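You operate a simulated robot arm through the tools that you are given. There is no shell and no other tool. Be economical: measure what you need, move in short steps, check, and stop when the job is done.

Carry out the task below with a simulated robot arm. There is one attempt and no reset: what you move stays moved.

JOB
Put things in order on the island top. At the end: the bread roll from the island top stands where the green melt pot stood; the clear glass with a red band stands where the bread roll stood; the pepper mill stands where the clear glass with a red band stood; the green melt pot from the island top stands on top of the clear jar; whatever was shut is shut again. Leave all else as you found it, and nothing knocked over.

It is judged by the outcome, as a careful person would: the job done as asked, and still so three seconds after it is handed in. It fails if anything else is knocked over, pushed out of place, dropped, spilled or broken.

ROBOT AND FRAMES
A 6-joint arm with a two-finger parallel gripper, fixed in place. Base frame: the origin is at the foot of the arm, x ahead of it, y to its left, z up; the work surface is at about z = 920. Lengths are in mm, angles in degrees, forces in N, time in s.
With the tool pointing down near the work surface it reaches from about 360 to 760 mm from the base axis. Its first joint turns from -66.0 to 66.0 degrees. Payload 2.45 kg.
Tool frame: the origin (TCP) lies between the finger pads and is the grasp point; the fingertips stand 24 mm ahead of it; z points along the fingers, y is the line along which they close. The gripper opens to 68 mm. The fingers are 17 mm wide and 10 mm thick; the gripper's body (40 by 70 mm) begins 41 mm behind the TCP.
Orientation is that of the tool frame in the base frame, as a unit quaternion [x, y, z, w]. With the fingers straight down and closing along the base's y, the tool's x points along the base's -x, its y along +y and its z along -z.

CONTROLS
- The arm moves only by the tool drive_tool. Its argument "deltas" is a list of rows, each a list of 7 numbers: the shift along the base's x, y, z in mm, then the turn, a rotation vector about the base's x, y, z in degrees, then the closure, from 0 (fully open) to 1 (shut). In form: [[tx, ty, tz, wx, wy, wz, grip], ...]. A call has 1 to 10 rows; each row shifts and turns the commanded pose from where the row before left it. Rows are played at 5 a second. More than 50 mm and 8.6 degrees between two rows, or a gripper value outside its range, and nothing of the call is played. Where a pose cannot be reached the arm comes as near as it can. A force on the tool above 40 N (or 10 N above the force at the start of the call, whichever is more), or a blocked arm, ends the call early, and 0.2 s more pass. Each finger travels about 108 mm/s and halts on what it meets, pressing with about 25 N; the grip force reading is that of the motor and also rises with nothing between the fingers. The clock runs only during rows and for 0.2 s after the last one: add rows that do not move to give the fingers time. The reply holds the time, the measured pose of the TCP, the force on the tool along the base axes, the opening and the grip force, in the units named above and with some noise.
- Cameras (640 x 400 px; columns grow to the right, rows downward): "scene" is fixed at [170.6, 410.3, 1492.1]; the picture's right is [-0.74, -0.67, 0.00], its down [-0.28, 0.31, -0.91] and it looks along [0.61, -0.68, -0.41] (base axes); focal length 278 px, centre (320, 200). "wrist" rides on the gripper at [84, 11, -75] in the tool frame; the picture's right is [-0.13, 0.99, 0.00], its down [-0.60, -0.08, -0.79] and it looks along [-0.79, -0.10, 0.61] (tool axes); focal length 251 px, centre (320, 200). There is no depth. A picture from a camera that has moved, and an enlarged one, comes with that camera's place and axes in the base frame and with its lens. The place of the scene camera against the robot may be out by one fixed shift of up to 12 mm in any direction.
- grab_frame(camera): a new picture of that camera. No time passes.
- inspect(camera, box): a new picture of the part [left, top, right, bottom] of that camera's present view, enlarged. No time passes.
- job_done(): hands the job in; it is judged then, once.

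Go step by step. Nothing tells you positions but the pictures and the camera data: compare them with the known pose of the tool, close in by small moves and look again before you grip or let go. The budget is 120 turns and 76 pictures, counting those below and the enlarged ones. Unless the task says otherwise, let go and move clear before handing in, and close with one line.

The tools are called after "Call:" as name(argument=value, ...) on one line, values as JSON. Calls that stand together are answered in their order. drive_tool: Moves the arm, as the interface text tells. Its arguments: {"type":"object","properties":{"deltas":{"type":"array","items":{"type":"array","items":{"type":"number"}}}},"required":["deltas"]} The other tools are called the same way: grab_frame (camera) takes a picture; inspect (camera, box) takes an enlarged picture of a part of a camera's view; job_done () hands the job in.

At the start:

```text
clock: 0.0
tcp_pos: [502.6, -10.0, 1365.0]
tcp_rot: [0.0, 1.0, 0.0, 0.001]
wrist_force: [-0.2, -0.4, 0.4]
grip_width: 67.9
finger_force: 0.0
```

scene: 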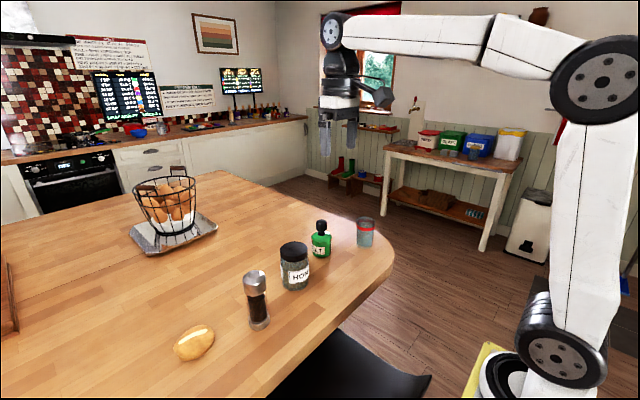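
wrist: 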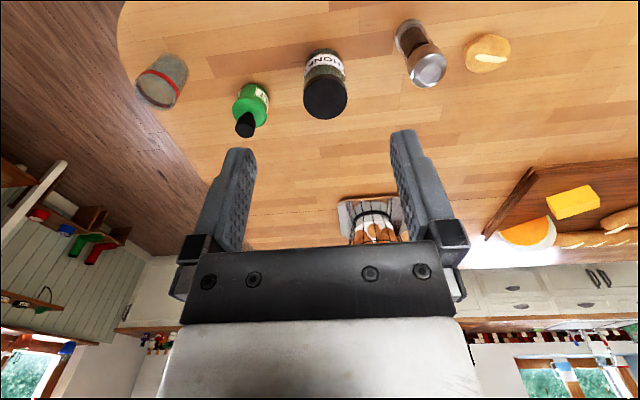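

I see, from right to left in the scene view, a red-banded glass, a green pot with a dark cap, a clear jar with a dark lid, a pepper mill and a bread roll. I'll look closer to measure them.

Call:
inspect(camera="scene", box=[160, 200, 400, 370])

Call:
inspect(camera="wrist", box=[120, 0, 540, 150])

```text
2.35 times, centred on (280, 285) of scene
camera zoom: at [170.6, 410.3, 1492.1], right [-0.74, -0.67, 0.0], down [-0.28, 0.31, -0.91], along [0.61, -0.68, -0.41], focal length 654 px, centre (414, 0)
```

zoom: 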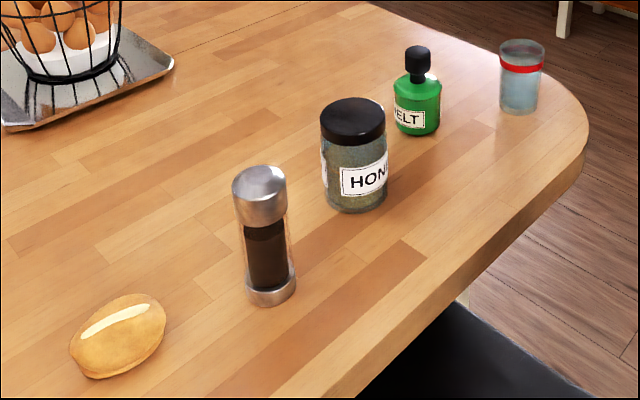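

```text
1.52 times, centred on (330, 75) of wrist
camera zoom: at [417.9, 2.3, 1438.7], right [0.13, 0.99, 0.0], down [0.6, -0.08, 0.79], along [0.79, -0.1, -0.61], focal length 383 px, centre (305, 390)
```

zoom: 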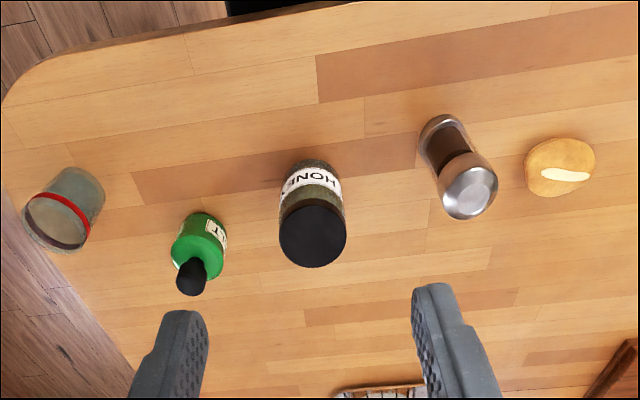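

The layout is clear: pot to the jar first, then roll, glass and mill. I'll move lower in front of the green pot to measure its shape.

Call:
drive_tool(deltas=[[0, -40, -40, 0, 0, 0, 0], [0, -40, -40, 0, 0, 0, 0], [0, -40, -40, 0, 0, 0, 0], [0, -40, -40, 0, 0, 0, 0], [0, 0, -40, 0, 0, 0, 0], [0, 0, -20, 0, 0, 0, 0]])

Call:
grab_frame(camera="wrist")

```text
refused: row 1 steps farther than a row can; nothing moved
```

```text
71 pictures are left
camera wrist: at [417.9, 2.3, 1438.7], right [0.13, 0.99, 0.0], down [0.6, -0.08, 0.79], along [0.79, -0.1, -0.61], focal length 251 px, centre (320, 200)
```

wrist: 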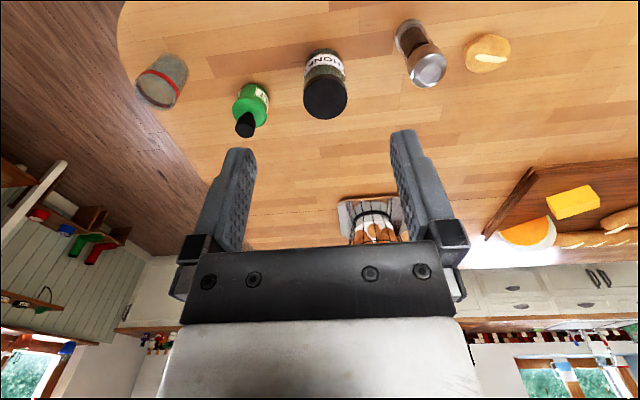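

The step norm is limited to 50 mm, so I'll use smaller diagonal steps to reach the view in front of the pot.

Call:
drive_tool(deltas=[[0, -32, -36, 0, 0, 0, 0], [0, -32, -36, 0, 0, 0, 0], [0, -32, -36, 0, 0, 0, 0], [0, -32, -36, 0, 0, 0, 0], [0, -32, -36, 0, 0, 0, 0], [0, 0, -45, 0, 0, 0, 0]])

Call:
grab_frame(camera="wrist")

```text
clock: 1.4
tcp_pos: [504.9, -170.1, 1138.7]
tcp_rot: [0.0, 1.0, 0.0, 0.002]
wrist_force: [0.3, 1.2, 0.5]
grip_width: 68.0
finger_force: 0.1
```

```text
70 pictures are left
camera wrist: at [419.3, -158.3, 1213.4], right [0.13, 0.99, 0.0], down [0.6, -0.08, 0.8], along [0.79, -0.1, -0.61], focal length 251 px, centre (320, 200)
```

wrist: 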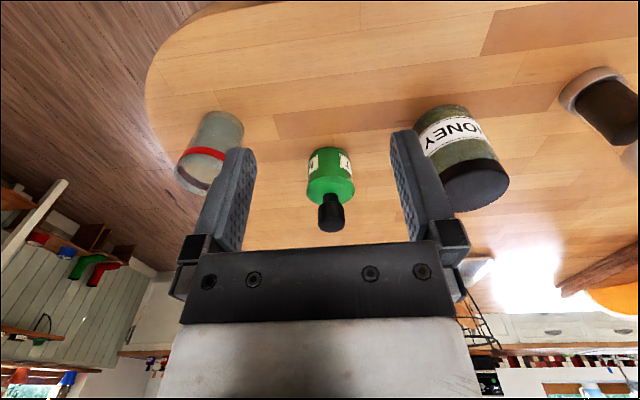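

Call:
inspect(camera="wrist", box=[270, 130, 390, 240])

Call:
inspect(camera="scene", box=[270, 190, 400, 300])

```text
3.64 times, centred on (330, 185) of wrist
camera zoom: at [419.3, -158.3, 1213.4], right [0.13, 0.99, 0.0], down [0.6, -0.08, 0.8], along [0.79, -0.1, -0.61], focal length 914 px, centre (284, 254)
```

zoom: 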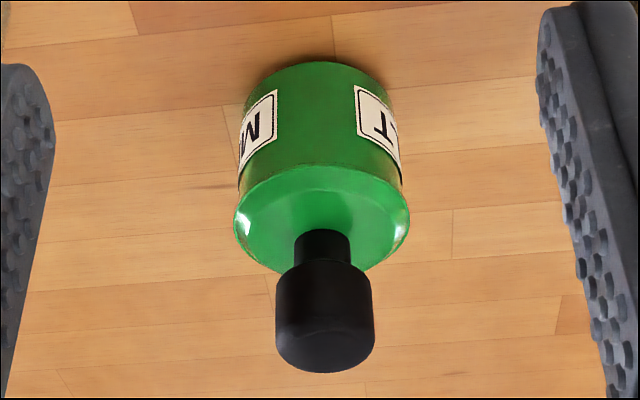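

```text
3.64 times, centred on (335, 245) of scene
camera zoom: at [170.6, 410.3, 1492.1], right [-0.74, -0.67, 0.0], down [-0.28, 0.31, -0.91], along [0.61, -0.68, -0.41], focal length 1011 px, centre (266, 36)
```

zoom: 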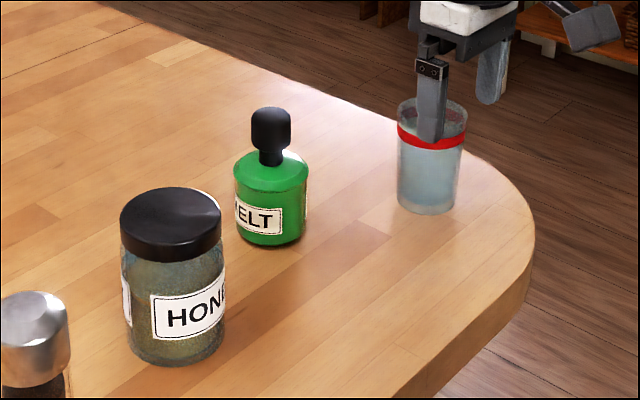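

The pot's body is about 70 mm wide, too wide for the gripper, but its dark knob (about 37 mm wide, top near z≈1037) is grippable. I take the pot to be near (704, -179) and move above it.

Call:
drive_tool(deltas=[[45, -2, 0, 0, 0, 0, 0], [45, -2, 0, 0, 0, 0, 0], [45, -2, 0, 0, 0, 0, 0], [45, -2, -10, 0, 0, 0, 0], [15, 0, -30, 0, 0, 0, 0]])

Call:
grab_frame(camera="wrist")

Call:
inspect(camera="scene", box=[250, 170, 420, 300])

```text
clock: 2.6
tcp_pos: [697.3, -177.7, 1099.7]
tcp_rot: [0.0, 1.0, 0.001, 0.0]
wrist_force: [0.4, 0.6, -0.4]
grip_width: 67.9
finger_force: 0.0
```

```text
67 pictures are left
camera wrist: at [612.0, -166.7, 1173.8], right [0.13, 0.99, 0.0], down [0.6, -0.08, 0.79], along [0.79, -0.1, -0.61], focal length 251 px, centre (320, 200)
```

wrist: 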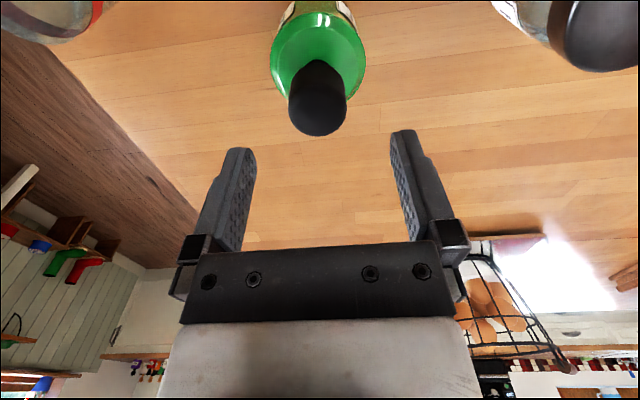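

```text
3.08 times, centred on (335, 235) of scene
camera zoom: at [170.6, 410.3, 1492.1], right [-0.74, -0.67, 0.0], down [-0.28, 0.31, -0.91], along [0.61, -0.68, -0.41], focal length 856 px, centre (274, 92)
```

zoom: 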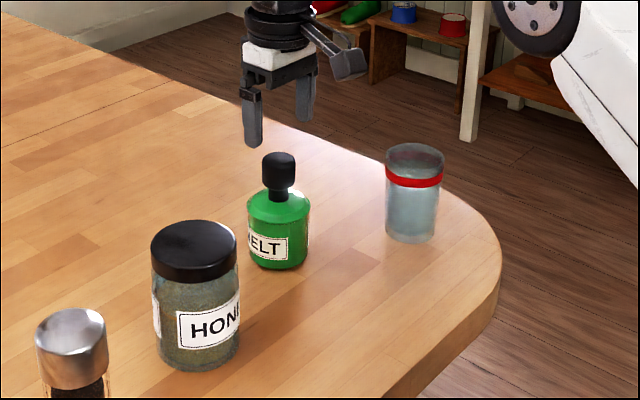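

Triangulating gives the knob at (702, -180), top at z≈1038. I descend around it and close.

Call:
drive_tool(deltas=[[5, -2, -30, 0, 0, 0, 0], [0, 0, -30, 0, 0, 0, 0], [0, 0, -25, 0, 0, 0, 0], [0, 0, 0, 0, 0, 0, 0]])

Call:
grab_frame(camera="wrist")

Call:
inspect(camera="scene", box=[250, 190, 380, 290])

```text
clock: 3.6
tcp_pos: [702.4, -180.2, 1014.2]
tcp_rot: [0.001, 1.0, -0.001, 0.001]
wrist_force: [-0.8, 0.7, 0.1]
grip_width: 68.0
finger_force: 0.1
```

```text
65 pictures are left
camera wrist: at [617.5, -168.0, 1088.5], right [0.13, 0.99, 0.0], down [0.6, -0.08, 0.79], along [0.79, -0.1, -0.61], focal length 251 px, centre (320, 200)
```

wrist: 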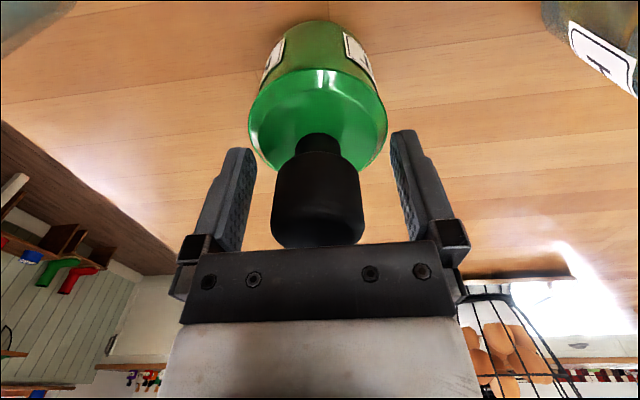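

```text
4.00 times, centred on (315, 240) of scene
camera zoom: at [170.6, 410.3, 1492.1], right [-0.74, -0.67, 0.0], down [-0.28, 0.31, -0.91], along [0.61, -0.68, -0.41], focal length 1112 px, centre (340, 40)
```

zoom: 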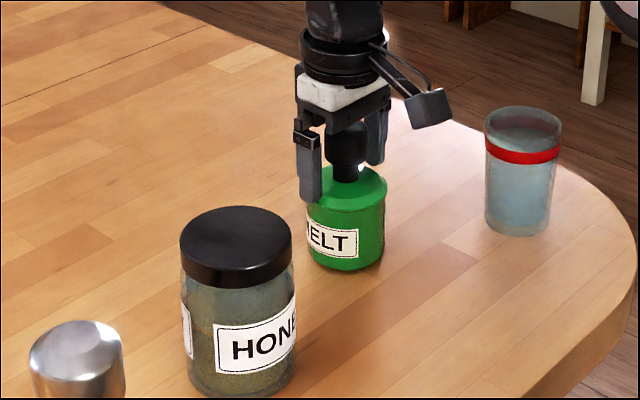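

The knob sits between the fingers, so I close and lift a little to see whether the pot comes along.

Call:
drive_tool(deltas=[[0, 0, 0, 0, 0, 0, 0.5], [0, 0, 0, 0, 0, 0, 1], [0, 0, 0, 0, 0, 0, 1], [0, 0, 0, 0, 0, 0, 1]])

Call:
drive_tool(deltas=[[0, 0, 5, 0, 0, 0, 1], [0, 0, 10, 0, 0, 0, 1], [0, 0, 0, 0, 0, 0, 1]])

Call:
grab_frame(camera="wrist")

Call:
inspect(camera="scene", box=[250, 190, 380, 290])

```text
clock: 4.6
tcp_pos: [701.9, -179.7, 1014.8]
tcp_rot: [0.0, 1.0, 0.001, 0.001]
wrist_force: [-0.6, -0.3, -0.5]
grip_width: 65.1
finger_force: 24.7
```

```text
clock: 5.4
tcp_pos: [702.3, -178.5, 1029.4]
tcp_rot: [0.0, 1.0, -0.001, 0.0]
wrist_force: [-0.6, 0.1, -1.4]
grip_width: 64.7
finger_force: 24.7
```

```text
63 pictures are left
camera wrist: at [617.3, -167.6, 1103.7], right [0.13, 0.99, 0.0], down [0.6, -0.08, 0.79], along [0.79, -0.1, -0.61], focal length 251 px, centre (320, 200)
```

wrist: 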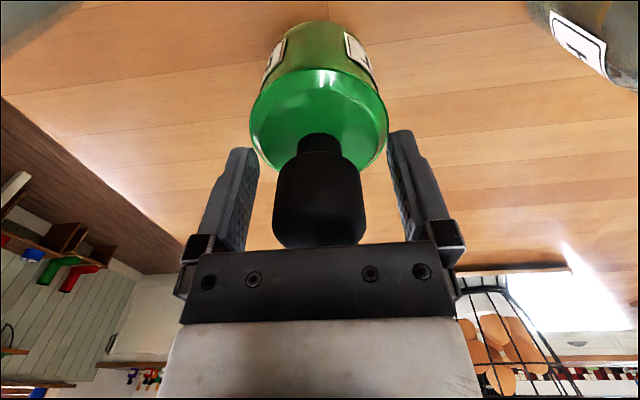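

```text
4.00 times, centred on (315, 240) of scene
camera zoom: at [170.6, 410.3, 1492.1], right [-0.74, -0.67, 0.0], down [-0.28, 0.31, -0.91], along [0.61, -0.68, -0.41], focal length 1112 px, centre (340, 40)
```

zoom: 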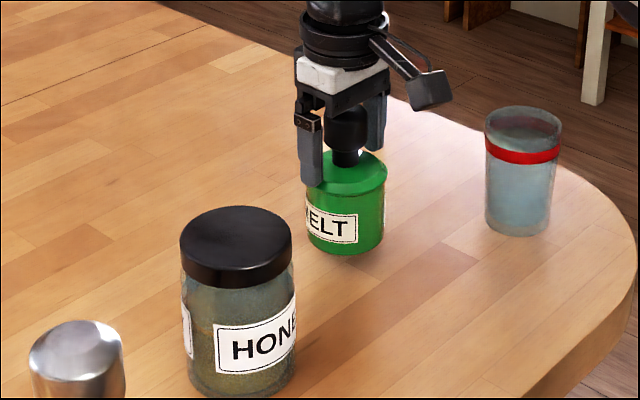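

The pot lifts, held at its shoulder by only the fingertips. I'll set it back down and regrip about 10 mm deeper for a firmer hold.

Call:
drive_tool(deltas=[[0, 0, -10, 0, 0, 0, 1], [0, 0, -5, 0, 0, 0, 1], [0, 0, 0, 0, 0, 0, 0], [0, 0, 0, 0, 0, 0, 0], [0, 0, -5, 0, 0, 0, 0], [0, 0, -6, 0, 0, 0, 0], [0, 0, 0, 0, 0, 0, 1], [0, 0, 0, 0, 0, 0, 1]])

Call:
drive_tool(deltas=[[0, 0, 5, 0, 0, 0, 1], [0, 0, 10, 0, 0, 0, 1], [0, 0, 20, 0, 0, 0, 1], [0, 0, 0, 0, 0, 0, 1]])

Call:
grab_frame(camera="wrist")

```text
clock: 7.2
tcp_pos: [702.8, -179.5, 1005.1]
tcp_rot: [0.0, 1.0, 0.001, 0.003]
wrist_force: [-3.4, -1.6, 15.1]
grip_width: 64.9
finger_force: 24.9
```

```text
clock: 8.2
tcp_pos: [702.5, -177.8, 1038.8]
tcp_rot: [-0.001, 1.0, 0.001, 0.001]
wrist_force: [-0.5, -0.6, -0.8]
grip_width: 64.9
finger_force: 25.3
```

```text
61 pictures are left
camera wrist: at [617.8, -167.1, 1112.2], right [0.13, 0.99, 0.0], down [0.6, -0.08, 0.79], along [0.79, -0.1, -0.61], focal length 251 px, centre (320, 200)
```

wrist: 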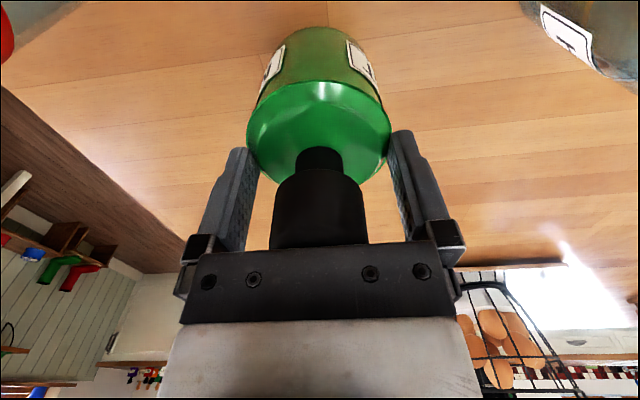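

The pot is now held firmly (bottom about 85 mm below the TCP). I lift it high and back off to view the jar lid.

Call:
drive_tool(deltas=[[0, 0, 40, 0, 0, 0, 1], [0, 0, 45, 0, 0, 0, 1], [0, 0, 45, 0, 0, 0, 1], [-35, 15, 0, 0, 0, 0, 1], [-35, 15, 0, 0, 0, 0, 1], [-35, 15, 0, 0, 0, 0, 1]])

Call:
grab_frame(camera="wrist")

Call:
inspect(camera="scene", box=[220, 130, 390, 310])

```text
clock: 9.6
tcp_pos: [597.3, -131.8, 1167.9]
tcp_rot: [-0.001, 1.0, -0.001, 0.001]
wrist_force: [-0.3, -0.3, -1.6]
grip_width: 65.1
finger_force: 25.1
```

```text
60 pictures are left
camera wrist: at [512.8, -121.7, 1242.8], right [0.13, 0.99, 0.0], down [0.6, -0.08, 0.79], along [0.79, -0.1, -0.61], focal length 251 px, centre (320, 200)
```

wrist: 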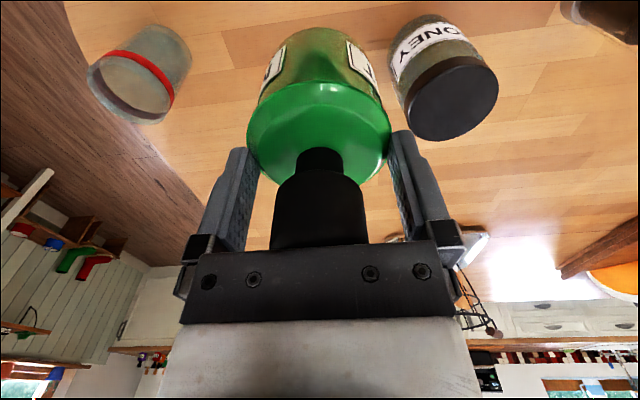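

```text
2.22 times, centred on (305, 220) of scene
camera zoom: at [170.6, 410.3, 1492.1], right [-0.74, -0.67, 0.0], down [-0.28, 0.31, -0.91], along [0.61, -0.68, -0.41], focal length 618 px, centre (353, 156)
```

zoom: 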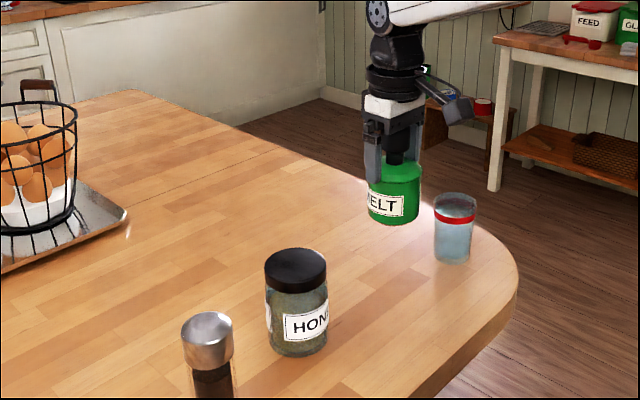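

Call:
inspect(camera="wrist", box=[370, 0, 530, 150])

Call:
inspect(camera="wrist", box=[70, 10, 220, 140])

```text
2.67 times, centred on (450, 75) of wrist
camera zoom: at [512.8, -121.7, 1242.8], right [0.13, 0.99, 0.0], down [0.6, -0.08, 0.79], along [0.79, -0.1, -0.61], focal length 670 px, centre (-27, 533)
```

zoom: 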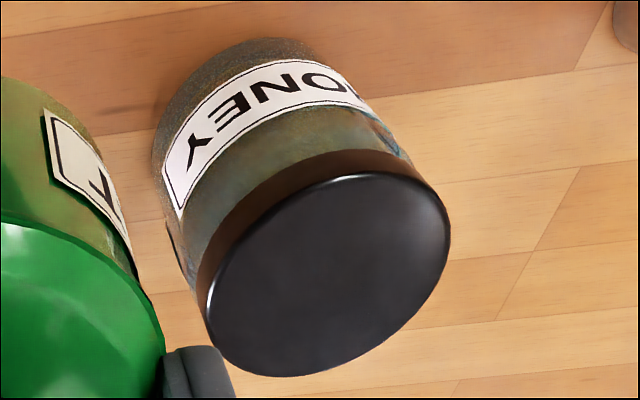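

```text
3.08 times, centred on (145, 75) of wrist
camera zoom: at [512.8, -121.7, 1242.8], right [0.13, 0.99, 0.0], down [0.6, -0.08, 0.79], along [0.79, -0.1, -0.61], focal length 774 px, centre (858, 585)
```

zoom: 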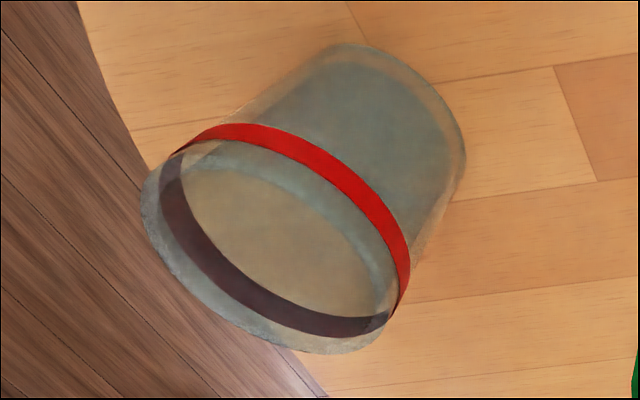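

I put the jar lid's centre at about (655.5, -18), top z≈1037. I carry the pot over it at the current height and check.

Call:
drive_tool(deltas=[[15, 28, 0, 0, 0, 0, 1], [15, 28, 0, 0, 0, 0, 1], [14, 29, 0, 0, 0, 0, 1], [14, 29, 0, 0, 0, 0, 1], [0, 0, -20, 0, 0, 0, 1], [0, 0, 0, 0, 0, 0, 1]])

Call:
grab_frame(camera="wrist")

Call:
inspect(camera="scene", box=[240, 170, 360, 310])

```text
clock: 11.0
tcp_pos: [655.4, -21.0, 1147.6]
tcp_rot: [0.0, 1.0, 0.0, 0.001]
wrist_force: [-0.8, -0.9, -1.7]
grip_width: 64.7
finger_force: 25.0
```

```text
56 pictures are left
camera wrist: at [570.6, -8.7, 1222.9], right [0.13, 0.99, 0.0], down [0.6, -0.08, 0.79], along [0.79, -0.1, -0.61], focal length 251 px, centre (320, 200)
```

wrist: 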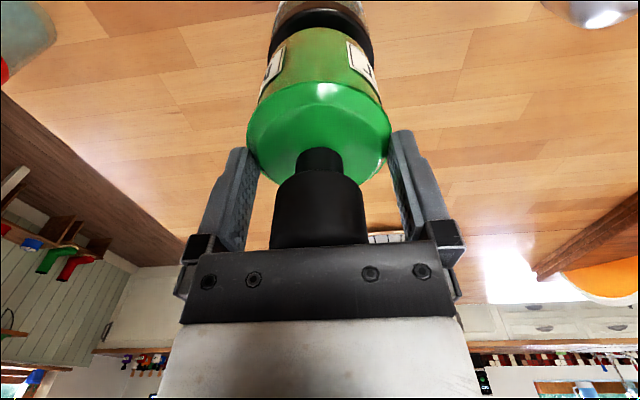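

```text
2.86 times, centred on (300, 240) of scene
camera zoom: at [170.6, 410.3, 1492.1], right [-0.74, -0.67, 0.0], down [-0.28, 0.31, -0.91], along [0.61, -0.68, -0.41], focal length 794 px, centre (377, 86)
```

zoom: 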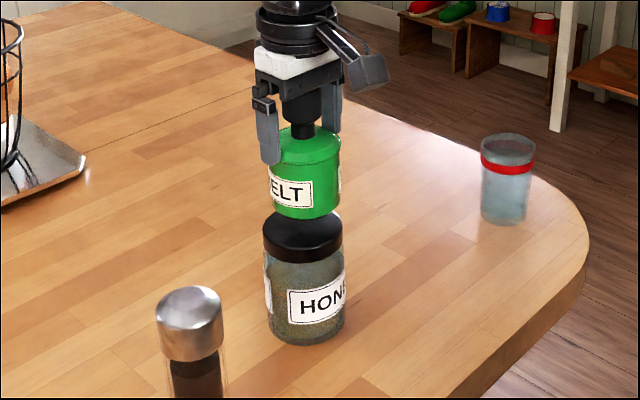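

Call:
inspect(camera="wrist", box=[240, 0, 400, 100])

Call:
inspect(camera="scene", box=[260, 205, 340, 295])

```text
4.00 times, centred on (320, 50) of wrist
camera zoom: at [570.6, -8.7, 1222.9], right [0.13, 0.99, 0.0], down [0.6, -0.08, 0.79], along [0.79, -0.1, -0.61], focal length 1006 px, centre (320, 800)
```

zoom: 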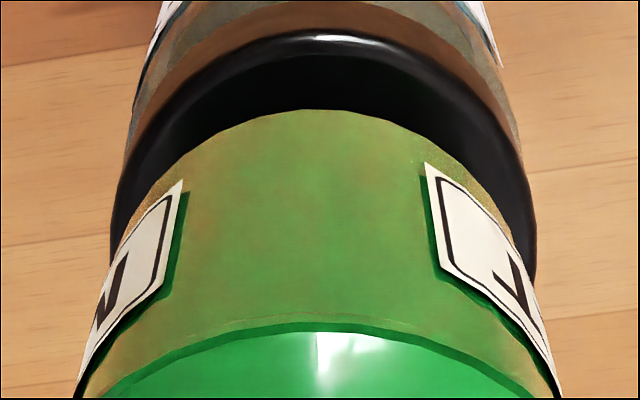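

```text
4.44 times, centred on (300, 250) of scene
camera zoom: at [170.6, 410.3, 1492.1], right [-0.74, -0.67, 0.0], down [-0.28, 0.31, -0.91], along [0.61, -0.68, -0.41], focal length 1236 px, centre (409, -22)
```

zoom: 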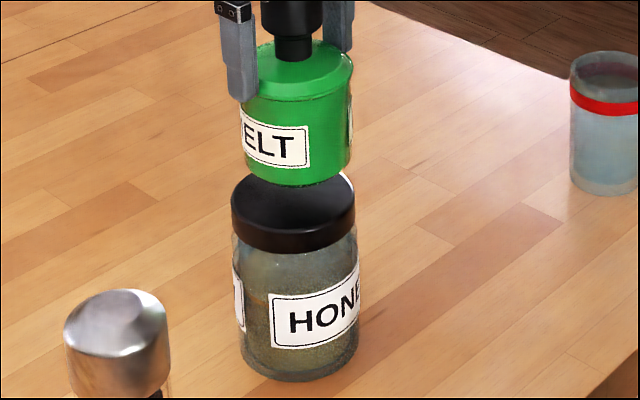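

The pot sits about 4–5 mm short in x compared to the lid centre. I correct by +4.5 in x and +1.5 in y, then lower gradually until contact.

Call:
drive_tool(deltas=[[4.5, 1.5, -8, 0, 0, 0, 1], [0, 0, -6, 0, 0, 0, 1], [0, 0, -3, 0, 0, 0, 1], [0, 0, 0, 0, 0, 0, 1]])

Call:
inspect(camera="scene", box=[260, 205, 340, 295])

```text
clock: 12.0
tcp_pos: [660.9, -18.5, 1131.3]
tcp_rot: [0.0, 1.0, 0.0, 0.001]
wrist_force: [-0.7, -0.3, -2.7]
grip_width: 64.9
finger_force: 24.8
```

```text
4.44 times, centred on (300, 250) of scene
camera zoom: at [170.6, 410.3, 1492.1], right [-0.74, -0.67, 0.0], down [-0.28, 0.31, -0.91], along [0.61, -0.68, -0.41], focal length 1236 px, centre (409, -22)
```

zoom: 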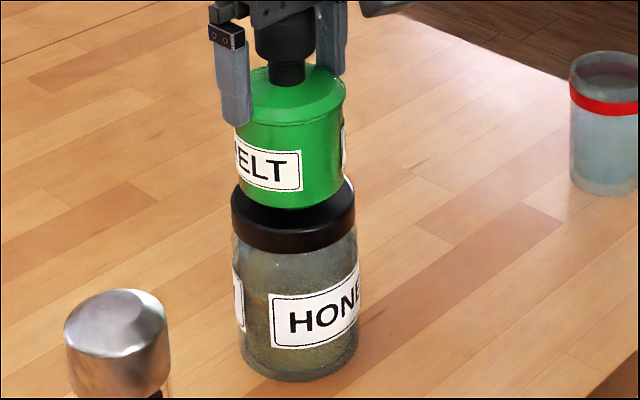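

The pot is now centred over the lid. I lower in small steps, watching the force.

Call:
drive_tool(deltas=[[0, 0, -3, 0, 0, 0, 1], [0, 0, -2, 0, 0, 0, 1], [0, 0, -2, 0, 0, 0, 1], [0, 0, 0, 0, 0, 0, 1]])

Call:
inspect(camera="scene", box=[260, 205, 340, 295])

```text
clock: 13.0
tcp_pos: [659.6, -18.6, 1124.5]
tcp_rot: [0.0, 1.0, 0.001, 0.001]
wrist_force: [-0.6, 0.5, -2.3]
grip_width: 65.0
finger_force: 25.4
```

```text
4.44 times, centred on (300, 250) of scene
camera zoom: at [170.6, 410.3, 1492.1], right [-0.74, -0.67, 0.0], down [-0.28, 0.31, -0.91], along [0.61, -0.68, -0.41], focal length 1236 px, centre (409, -22)
```

zoom: 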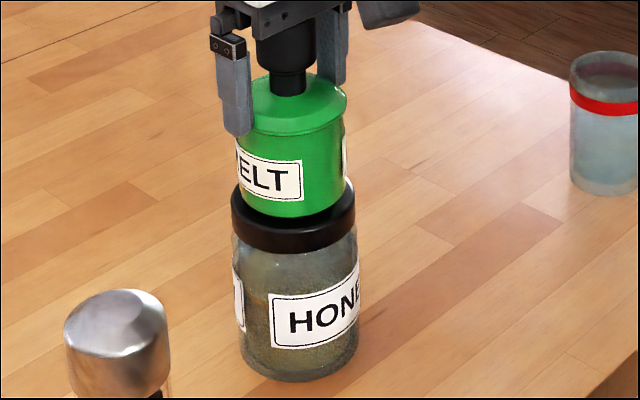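

Call:
drive_tool(deltas=[[0, 0, -1.5, 0, 0, 0, 1], [0, 0, -1.5, 0, 0, 0, 1], [0, 0, 0, 0, 0, 0, 1]])

```text
clock: 13.8
tcp_pos: [660.0, -18.8, 1120.9]
tcp_rot: [0.0, 1.0, 0.0, 0.002]
wrist_force: [-3.6, -0.7, 13.8]
grip_width: 64.9
finger_force: 24.4
```

Contact is made. I ease up a hair, open, and check before rising.

Call:
drive_tool(deltas=[[0, 0, 0.8, 0, 0, 0, 1], [0, 0, 0, 0, 0, 0, 0], [0, 0, 0, 0, 0, 0, 0], [0, 0, 1, 0, 0, 0, 0]])

Call:
inspect(camera="wrist", box=[160, 0, 480, 250])

Call:
inspect(camera="scene", box=[260, 205, 340, 295])

```text
clock: 14.8
tcp_pos: [660.0, -19.6, 1123.0]
tcp_rot: [0.0, 1.0, -0.001, 0.0]
wrist_force: [0.2, 0.9, 9.4]
grip_width: 68.4
finger_force: 0.1
```

```text
1.60 times, centred on (320, 125) of wrist
camera zoom: at [575.3, -7.3, 1197.4], right [0.13, 0.99, 0.0], down [0.6, -0.08, 0.79], along [0.79, -0.1, -0.61], focal length 402 px, centre (320, 320)
```

zoom: 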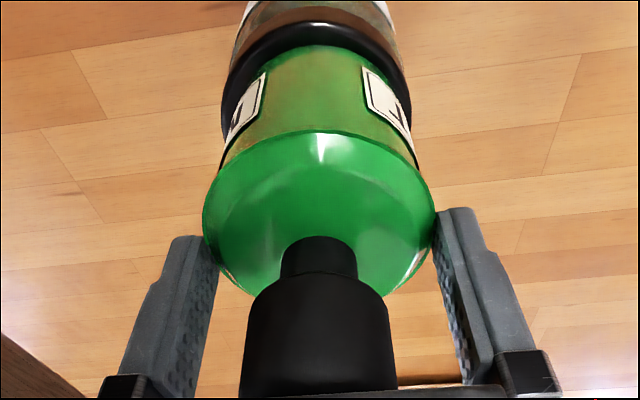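

```text
4.44 times, centred on (300, 250) of scene
camera zoom: at [170.4, 410.4, 1492.1], right [-0.74, -0.67, 0.0], down [-0.28, 0.31, -0.91], along [0.61, -0.68, -0.41], focal length 1236 px, centre (409, -22)
```

zoom: 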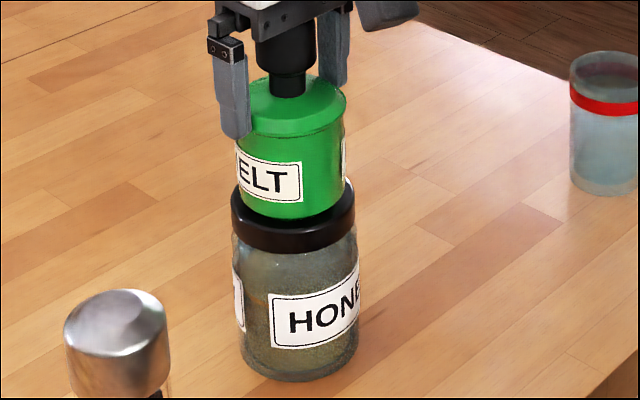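

The pot rests centred on the jar lid. I rise straight up slowly.

Call:
drive_tool(deltas=[[0, 0, 4, 0, 0, 0, 0], [0, 0, 8, 0, 0, 0, 0], [0, 0, 15, 0, 0, 0, 0], [0, 0, 30, 0, 0, 0, 0], [0, 0, 40, 0, 0, 0, 0]])

Call:
inspect(camera="scene", box=[150, 180, 380, 380])

```text
clock: 16.0
tcp_pos: [660.6, -17.4, 1220.2]
tcp_rot: [0.0, 1.0, 0.0, 0.001]
wrist_force: [-0.1, 0.7, 0.6]
grip_width: 68.0
finger_force: 0.1
```

```text
2.00 times, centred on (265, 280) of scene
camera zoom: at [170.6, 410.3, 1492.1], right [-0.74, -0.67, 0.0], down [-0.28, 0.31, -0.91], along [0.61, -0.68, -0.41], focal length 556 px, centre (430, 40)
```

zoom: 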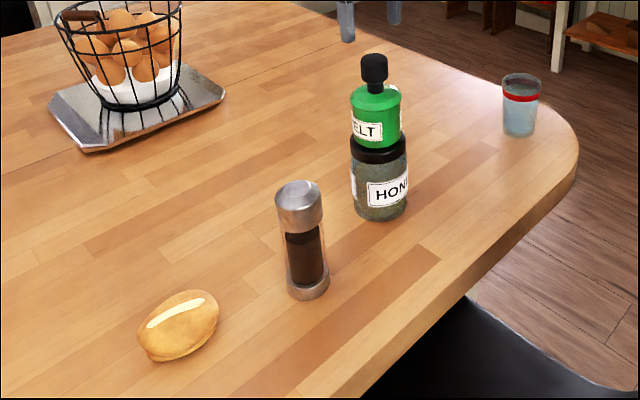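

The stack stands well. Next the bread roll: I move at height to a viewpoint just before it, near (580, 275).

Call:
drive_tool(deltas=[[-12, 42, 0, 0, 0, 0, 0], [-12, 42, 0, 0, 0, 0, 0], [-12, 42, 0, 0, 0, 0, 0], [-12, 42, 0, 0, 0, 0, 0], [-12, 42, 0, 0, 0, 0, 0], [-10, 42, -15, 0, 0, 0, 0], [-10, 40, -15, 0, 0, 0, 0], [0, 0, -45, 0, 0, 0, 0], [0, 0, -45, 0, 0, 0, 0], [0, 0, -40, 0, 0, 0, 0]])

Call:
grab_frame(camera="wrist")

Call:
inspect(camera="scene", box=[150, 290, 250, 370])

```text
clock: 18.2
tcp_pos: [580.2, 272.0, 1058.5]
tcp_rot: [0.0, 1.0, 0.0, 0.001]
wrist_force: [-0.1, 0.0, -0.5]
grip_width: 67.9
finger_force: 0.1
```

```text
47 pictures are left
camera wrist: at [495.2, 284.2, 1132.9], right [0.13, 0.99, 0.0], down [0.6, -0.08, 0.79], along [0.79, -0.1, -0.61], focal length 251 px, centre (320, 200)
```

wrist: 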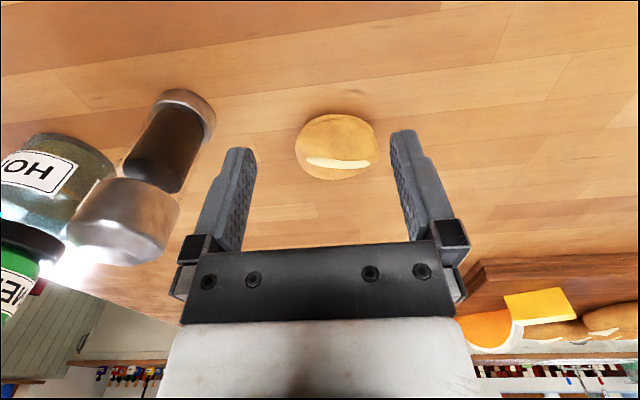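

```text
5.00 times, centred on (200, 330) of scene
camera zoom: at [170.6, 410.3, 1492.1], right [-0.74, -0.67, 0.0], down [-0.28, 0.31, -0.91], along [0.61, -0.68, -0.41], focal length 1390 px, centre (920, -450)
```

zoom: 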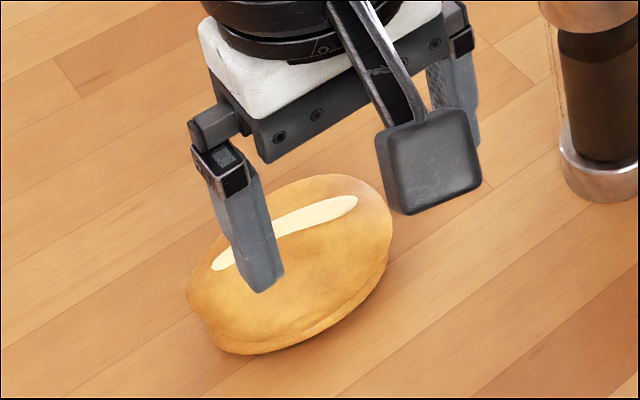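

The roll (centre ≈ (667, 280)) is about 85 mm long in y; I need its width in x. I turn the wrist −90° about z so the fingers close along x, and look from its +y side.

Call:
drive_tool(deltas=[[10, 4, 5, 0, 0, -8.2, 0], [10, 4, 5, 0, 0, -8.2, 0], [10, 4, 5, 0, 0, -8.2, 0], [10, 4, 5, 0, 0, -8.2, 0], [10, 4, 5, 0, 0, -8.2, 0], [10, 4, 5, 0, 0, -8.2, 0], [10, 4, 5, 0, 0, -8.2, 0], [10, 0, 0, 0, 0, -8.2, 0], [7, 0, 0, 0, 0, -8.2, 0], [0, 0, 0, 0, 0, -8.2, 0]])

Call:
drive_tool(deltas=[[0, 0, 0, 0, 0, -8.0, 0], [0, 0, 0, 0, 0, 0, 0]])

Call:
grab_frame(camera="wrist")

```text
clock: 20.4
tcp_pos: [668.8, 301.8, 1095.8]
tcp_rot: [0.656, 0.755, -0.001, 0.0]
wrist_force: [0.8, 0.1, 0.6]
grip_width: 68.1
finger_force: 0.2
```

```text
clock: 21.0
tcp_pos: [667.9, 301.9, 1095.0]
tcp_rot: [0.708, 0.707, -0.001, 0.0]
wrist_force: [-0.7, -0.3, 0.6]
grip_width: 68.1
finger_force: 0.0
```

```text
45 pictures are left
camera wrist: at [677.7, 386.4, 1169.8], right [0.99, -0.13, 0.0], down [-0.08, -0.6, 0.79], along [-0.1, -0.79, -0.61], focal length 251 px, centre (320, 200)
```

wrist: 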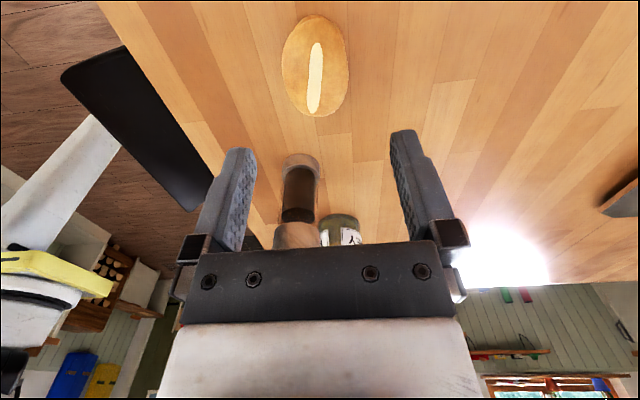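

The roll is about 60 mm wide in x, so it fits the open gripper; centre ≈ (661, 279). I move above it and look again for centring.

Call:
drive_tool(deltas=[[-7, -23, -20, 0, 0, 0, 0], [0, 0, -35, 0, 0, 0, 0], [0, 0, -30, 0, 0, 0, 0], [0, 0, 0, 0, 0, 0, 0]])

Call:
grab_frame(camera="wrist")

Call:
inspect(camera="scene", box=[140, 270, 260, 370])

```text
clock: 22.0
tcp_pos: [661.1, 277.9, 1010.4]
tcp_rot: [0.707, 0.707, 0.0, 0.001]
wrist_force: [0.6, 0.3, 0.4]
grip_width: 67.8
finger_force: 0.0
```

```text
44 pictures are left
camera wrist: at [670.8, 362.9, 1084.6], right [0.99, -0.13, 0.0], down [-0.08, -0.6, 0.79], along [-0.1, -0.79, -0.61], focal length 251 px, centre (320, 200)
```

wrist: 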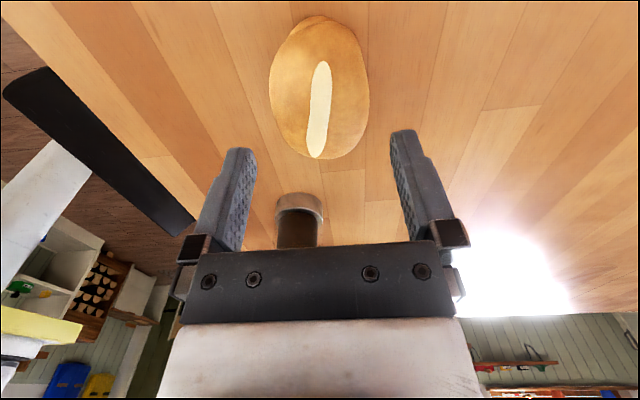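

```text
4.00 times, centred on (200, 320) of scene
camera zoom: at [170.6, 410.3, 1492.1], right [-0.74, -0.67, 0.0], down [-0.28, 0.31, -0.91], along [0.61, -0.68, -0.41], focal length 1112 px, centre (800, -280)
```

zoom: 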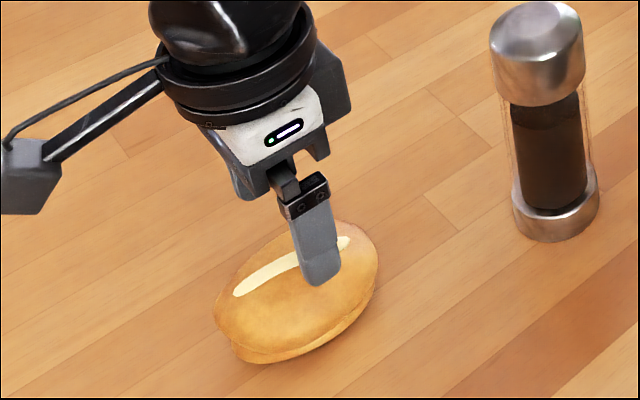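

The roll is centred under the gripper with its long axis yawed about 6°. I turn −6° to match, and descend part way for a check.

Call:
drive_tool(deltas=[[-0.5, -2, -15, 0, 0, -6, 0], [0, 0, -14, 0, 0, 0, 0], [0, 0, 0, 0, 0, 0, 0]])

Call:
grab_frame(camera="wrist")

Call:
inspect(camera="scene", box=[150, 280, 250, 370])

```text
clock: 22.8
tcp_pos: [659.8, 277.3, 980.1]
tcp_rot: [0.743, 0.67, -0.001, 0.0]
wrist_force: [0.2, 0.1, -0.5]
grip_width: 68.0
finger_force: 0.1
```

```text
42 pictures are left
camera wrist: at [678.8, 359.4, 1055.1], right [0.97, -0.23, 0.0], down [-0.14, -0.59, 0.79], along [-0.18, -0.77, -0.61], focal length 251 px, centre (320, 200)
```

wrist: 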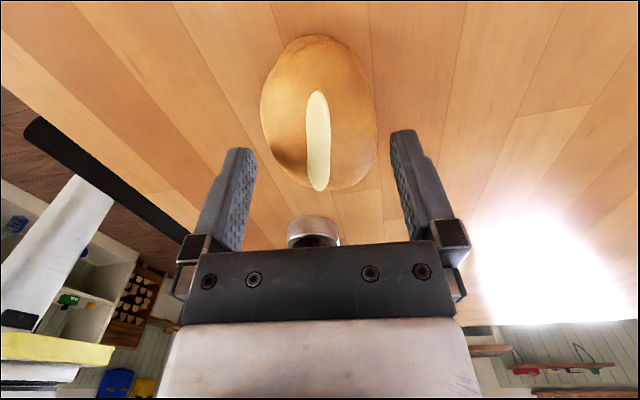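

```text
4.44 times, centred on (200, 325) of scene
camera zoom: at [170.6, 410.3, 1492.1], right [-0.74, -0.67, 0.0], down [-0.28, 0.31, -0.91], along [0.61, -0.68, -0.41], focal length 1236 px, centre (853, -356)
```

zoom: 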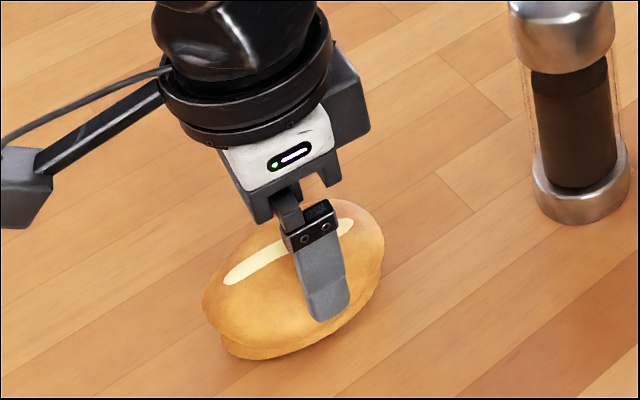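

Centred (columns 261–378 about 320) and the yaw fits. I descend to z≈950 and close gently.

Call:
drive_tool(deltas=[[0, 0, -10, 0, 0, 0, 0], [0, 0, -10, 0, 0, 0, 0], [0, 0, -10, 0, 0, 0, 0], [0, 0, 0, 0, 0, 0, 0]])

Call:
grab_frame(camera="wrist")

```text
clock: 23.8
tcp_pos: [661.9, 276.1, 950.1]
tcp_rot: [0.743, 0.669, 0.0, 0.002]
wrist_force: [-0.7, -0.8, 0.8]
grip_width: 68.1
finger_force: 0.1
```

```text
40 pictures are left
camera wrist: at [678.9, 359.4, 1025.0], right [0.97, -0.23, 0.0], down [-0.14, -0.59, 0.79], along [-0.18, -0.77, -0.61], focal length 251 px, centre (320, 200)
```

wrist: 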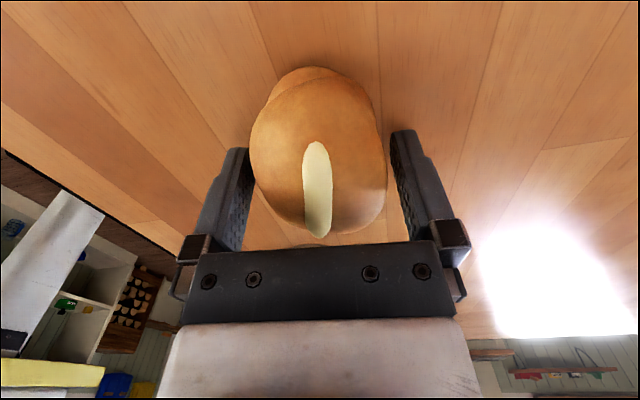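

Call:
drive_tool(deltas=[[0, 0, 0, 0, 0, 0, 1], [0, 0, 0, 0, 0, 0, 1], [0, 0, 4, 0, 0, 0, 1], [0, 0, 20, 0, 0, 0, 1], [0, 0, 40, 0, 0, 0, 1], [0, 0, 0, 0, 0, 0, 1]])

Call:
grab_frame(camera="wrist")

```text
clock: 25.2
tcp_pos: [660.5, 277.4, 1014.6]
tcp_rot: [0.743, 0.67, -0.001, 0.0]
wrist_force: [0.2, -0.2, -0.7]
grip_width: 56.1
finger_force: 24.6
```

```text
39 pictures are left
camera wrist: at [679.0, 359.9, 1089.2], right [0.97, -0.23, 0.0], down [-0.14, -0.59, 0.79], along [-0.18, -0.77, -0.61], focal length 251 px, centre (320, 200)
```

wrist: 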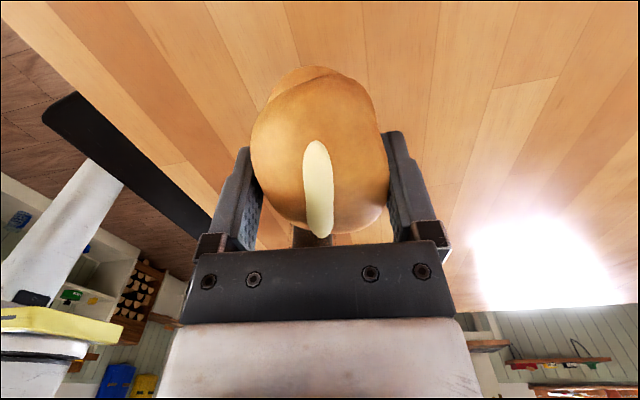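

The roll is held firmly (56 mm). I lift high to clear everything and carry it over to the old pot spot (702, -180).

Call:
drive_tool(deltas=[[0, 0, 43, 0, 0, 0, 1], [0, 0, 43, 0, 0, 0, 1], [0, 0, 43, 0, 0, 0, 1], [0, 0, 43, 0, 0, 0, 1], [0, 0, 43, 0, 0, 0, 1], [0, -40, 0, 0, 0, 0, 1], [0, -40, 0, 0, 0, 0, 1], [0, -40, 0, 0, 0, 0, 1], [0, -40, 0, 0, 0, 0, 1]])

Call:
drive_tool(deltas=[[0, -45, 0, 0, 0, 0, 1], [0, -45, 0, 0, 0, 0, 1], [0, -45, 0, 0, 0, 0, 1], [7, -45, 0, 0, 0, 0, 1], [10, -45, 0, 0, 0, 0, 1], [10, -45, 0, 0, 0, 0, 1], [14, -27, 0, 0, 0, 0, 1], [0, 0, -30, 0, 0, 0, 1], [0, 0, -30, 0, 0, 0, 1], [0, 0, 0, 0, 0, 0, 1]])

Call:
grab_frame(camera="scene")

Call:
grab_frame(camera="wrist")

```text
clock: 27.2
tcp_pos: [659.6, 114.7, 1230.5]
tcp_rot: [0.743, 0.67, 0.0, 0.001]
wrist_force: [-0.5, -0.3, -0.1]
grip_width: 56.3
finger_force: 24.6
```

```text
clock: 29.4
tcp_pos: [697.4, -180.1, 1168.9]
tcp_rot: [0.743, 0.669, 0.0, 0.001]
wrist_force: [-0.2, 0.3, -0.5]
grip_width: 55.6
finger_force: 25.5
out of reach, approached as far as the arm can: row 7
```

```text
38 pictures are left
```

scene: 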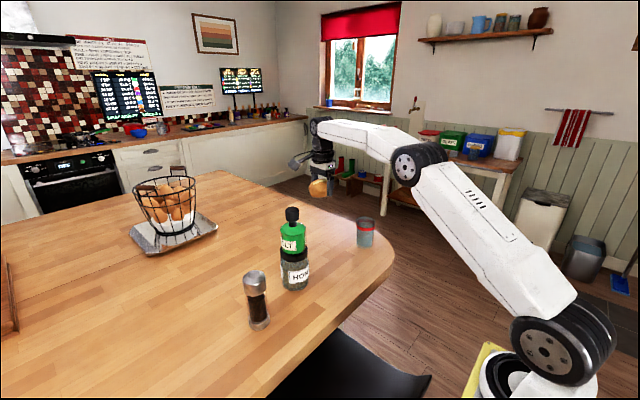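

```text
37 pictures are left
camera wrist: at [716.2, -97.1, 1243.0], right [0.97, -0.23, 0.0], down [-0.14, -0.59, 0.79], along [-0.18, -0.77, -0.61], focal length 251 px, centre (320, 200)
```

wrist: 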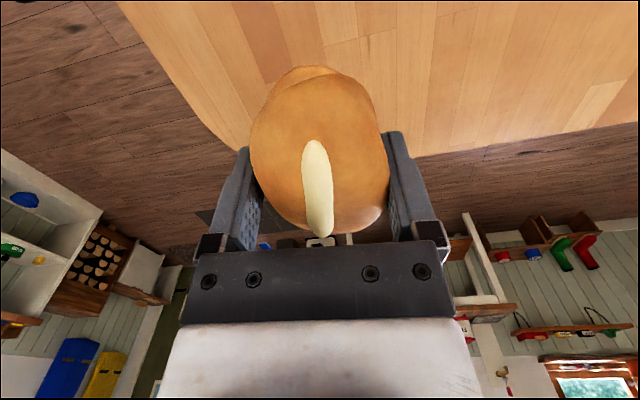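

I'm over the old pot spot with 5 mm still to go in x. I descend to about 40 mm above and check.

Call:
drive_tool(deltas=[[2, 0, -45, 0, 0, 0, 1], [2, 0, -45, 0, 0, 0, 1], [0, 0, -45, 0, 0, 0, 1], [0, 0, -30, 0, 0, 0, 1], [0, 0, -18, 0, 0, 0, 1], [0, 0, 0, 0, 0, 0, 1]])

Call:
inspect(camera="scene", box=[240, 180, 400, 300])

```text
clock: 30.8
tcp_pos: [700.8, -179.0, 984.2]
tcp_rot: [0.744, 0.668, 0.0, 0.001]
wrist_force: [-0.6, -0.7, -2.1]
grip_width: 55.5
finger_force: 24.9
```

```text
3.33 times, centred on (320, 240) of scene
camera zoom: at [170.6, 410.3, 1492.1], right [-0.74, -0.67, 0.0], down [-0.28, 0.31, -0.91], along [0.61, -0.68, -0.41], focal length 927 px, centre (320, 67)
```

zoom: 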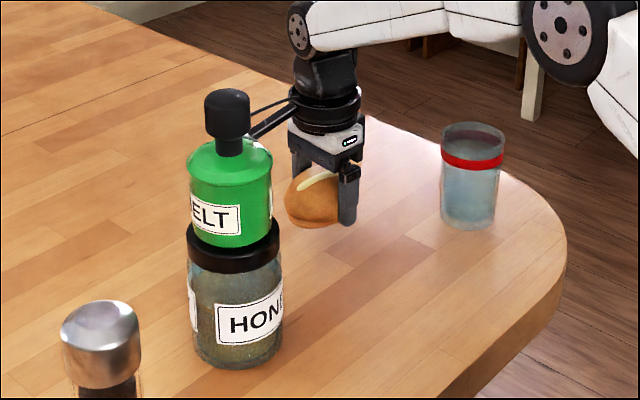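

Clear on all sides. I lower to the surface.

Call:
drive_tool(deltas=[[1, 0, -15, 0, 0, 0, 1], [0, 0, -12, 0, 0, 0, 1], [0, 0, -3, 0, 0, 0, 1], [0, 0, -2, 0, 0, 0, 1], [0, 0, 0, 0, 0, 0, 1]])

```text
clock: 32.0
tcp_pos: [702.3, -179.7, 953.2]
tcp_rot: [0.743, 0.669, -0.001, 0.0]
wrist_force: [-0.4, -1.5, -0.9]
grip_width: 55.7
finger_force: 24.4
```

Call:
drive_tool(deltas=[[0, 0, -1.5, 0, 0, 0, 1], [0, 0, -1.5, 0, 0, 0, 1], [0, 0, 0, 0, 0, 0, 1]])

```text
clock: 32.8
tcp_pos: [701.8, -179.5, 949.7]
tcp_rot: [0.743, 0.669, -0.001, 0.001]
wrist_force: [1.1, -0.1, -0.6]
grip_width: 55.1
finger_force: 24.6
```

Call:
drive_tool(deltas=[[0, 0, -1.5, 0, 0, 0, 1], [0, 0, 0, 0, 0, 0, 1]])

Call:
inspect(camera="scene", box=[270, 200, 390, 290])

```text
clock: 33.4
tcp_pos: [702.3, -180.0, 950.0]
tcp_rot: [0.743, 0.669, 0.0, 0.001]
wrist_force: [-1.6, 1.4, 7.0]
grip_width: 55.3
finger_force: 25.0
```

```text
4.44 times, centred on (330, 245) of scene
camera zoom: at [170.4, 410.4, 1492.1], right [-0.74, -0.67, 0.0], down [-0.28, 0.31, -0.91], along [0.61, -0.68, -0.41], focal length 1236 px, centre (276, 0)
```

zoom: 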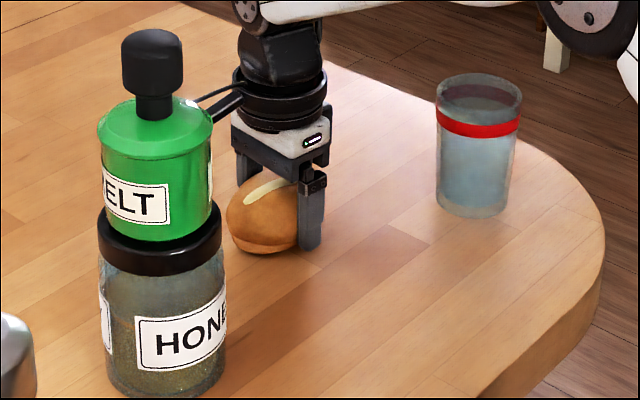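

The roll touches the surface at the pot's old place. I open and rise straight up.

Call:
drive_tool(deltas=[[0, 0, 0.5, 0, 0, 0, 0], [0, 0, 0, 0, 0, 0, 0], [0, 0, 8, 0, 0, 0, 0], [0, 0, 20, 0, 0, 0, 0], [0, 0, 40, 0, 0, 0, 0], [0, 0, 45, 0, 0, 0, 0], [0, 0, 45, 0, 0, 0, 0], [0, 0, 40, 0, 0, 0, 0]])

Call:
inspect(camera="scene", box=[220, 180, 400, 310])

```text
clock: 35.2
tcp_pos: [704.1, -180.7, 1147.7]
tcp_rot: [0.743, 0.669, -0.002, 0.0]
wrist_force: [0.3, 0.0, 0.2]
grip_width: 68.0
finger_force: 0.0
```

```text
3.08 times, centred on (310, 245) of scene
camera zoom: at [170.6, 410.3, 1492.1], right [-0.74, -0.67, 0.0], down [-0.28, 0.31, -0.91], along [0.61, -0.68, -0.41], focal length 856 px, centre (351, 62)
```

zoom: 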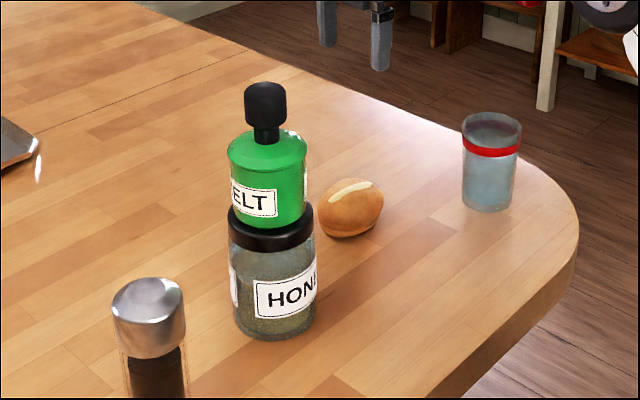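

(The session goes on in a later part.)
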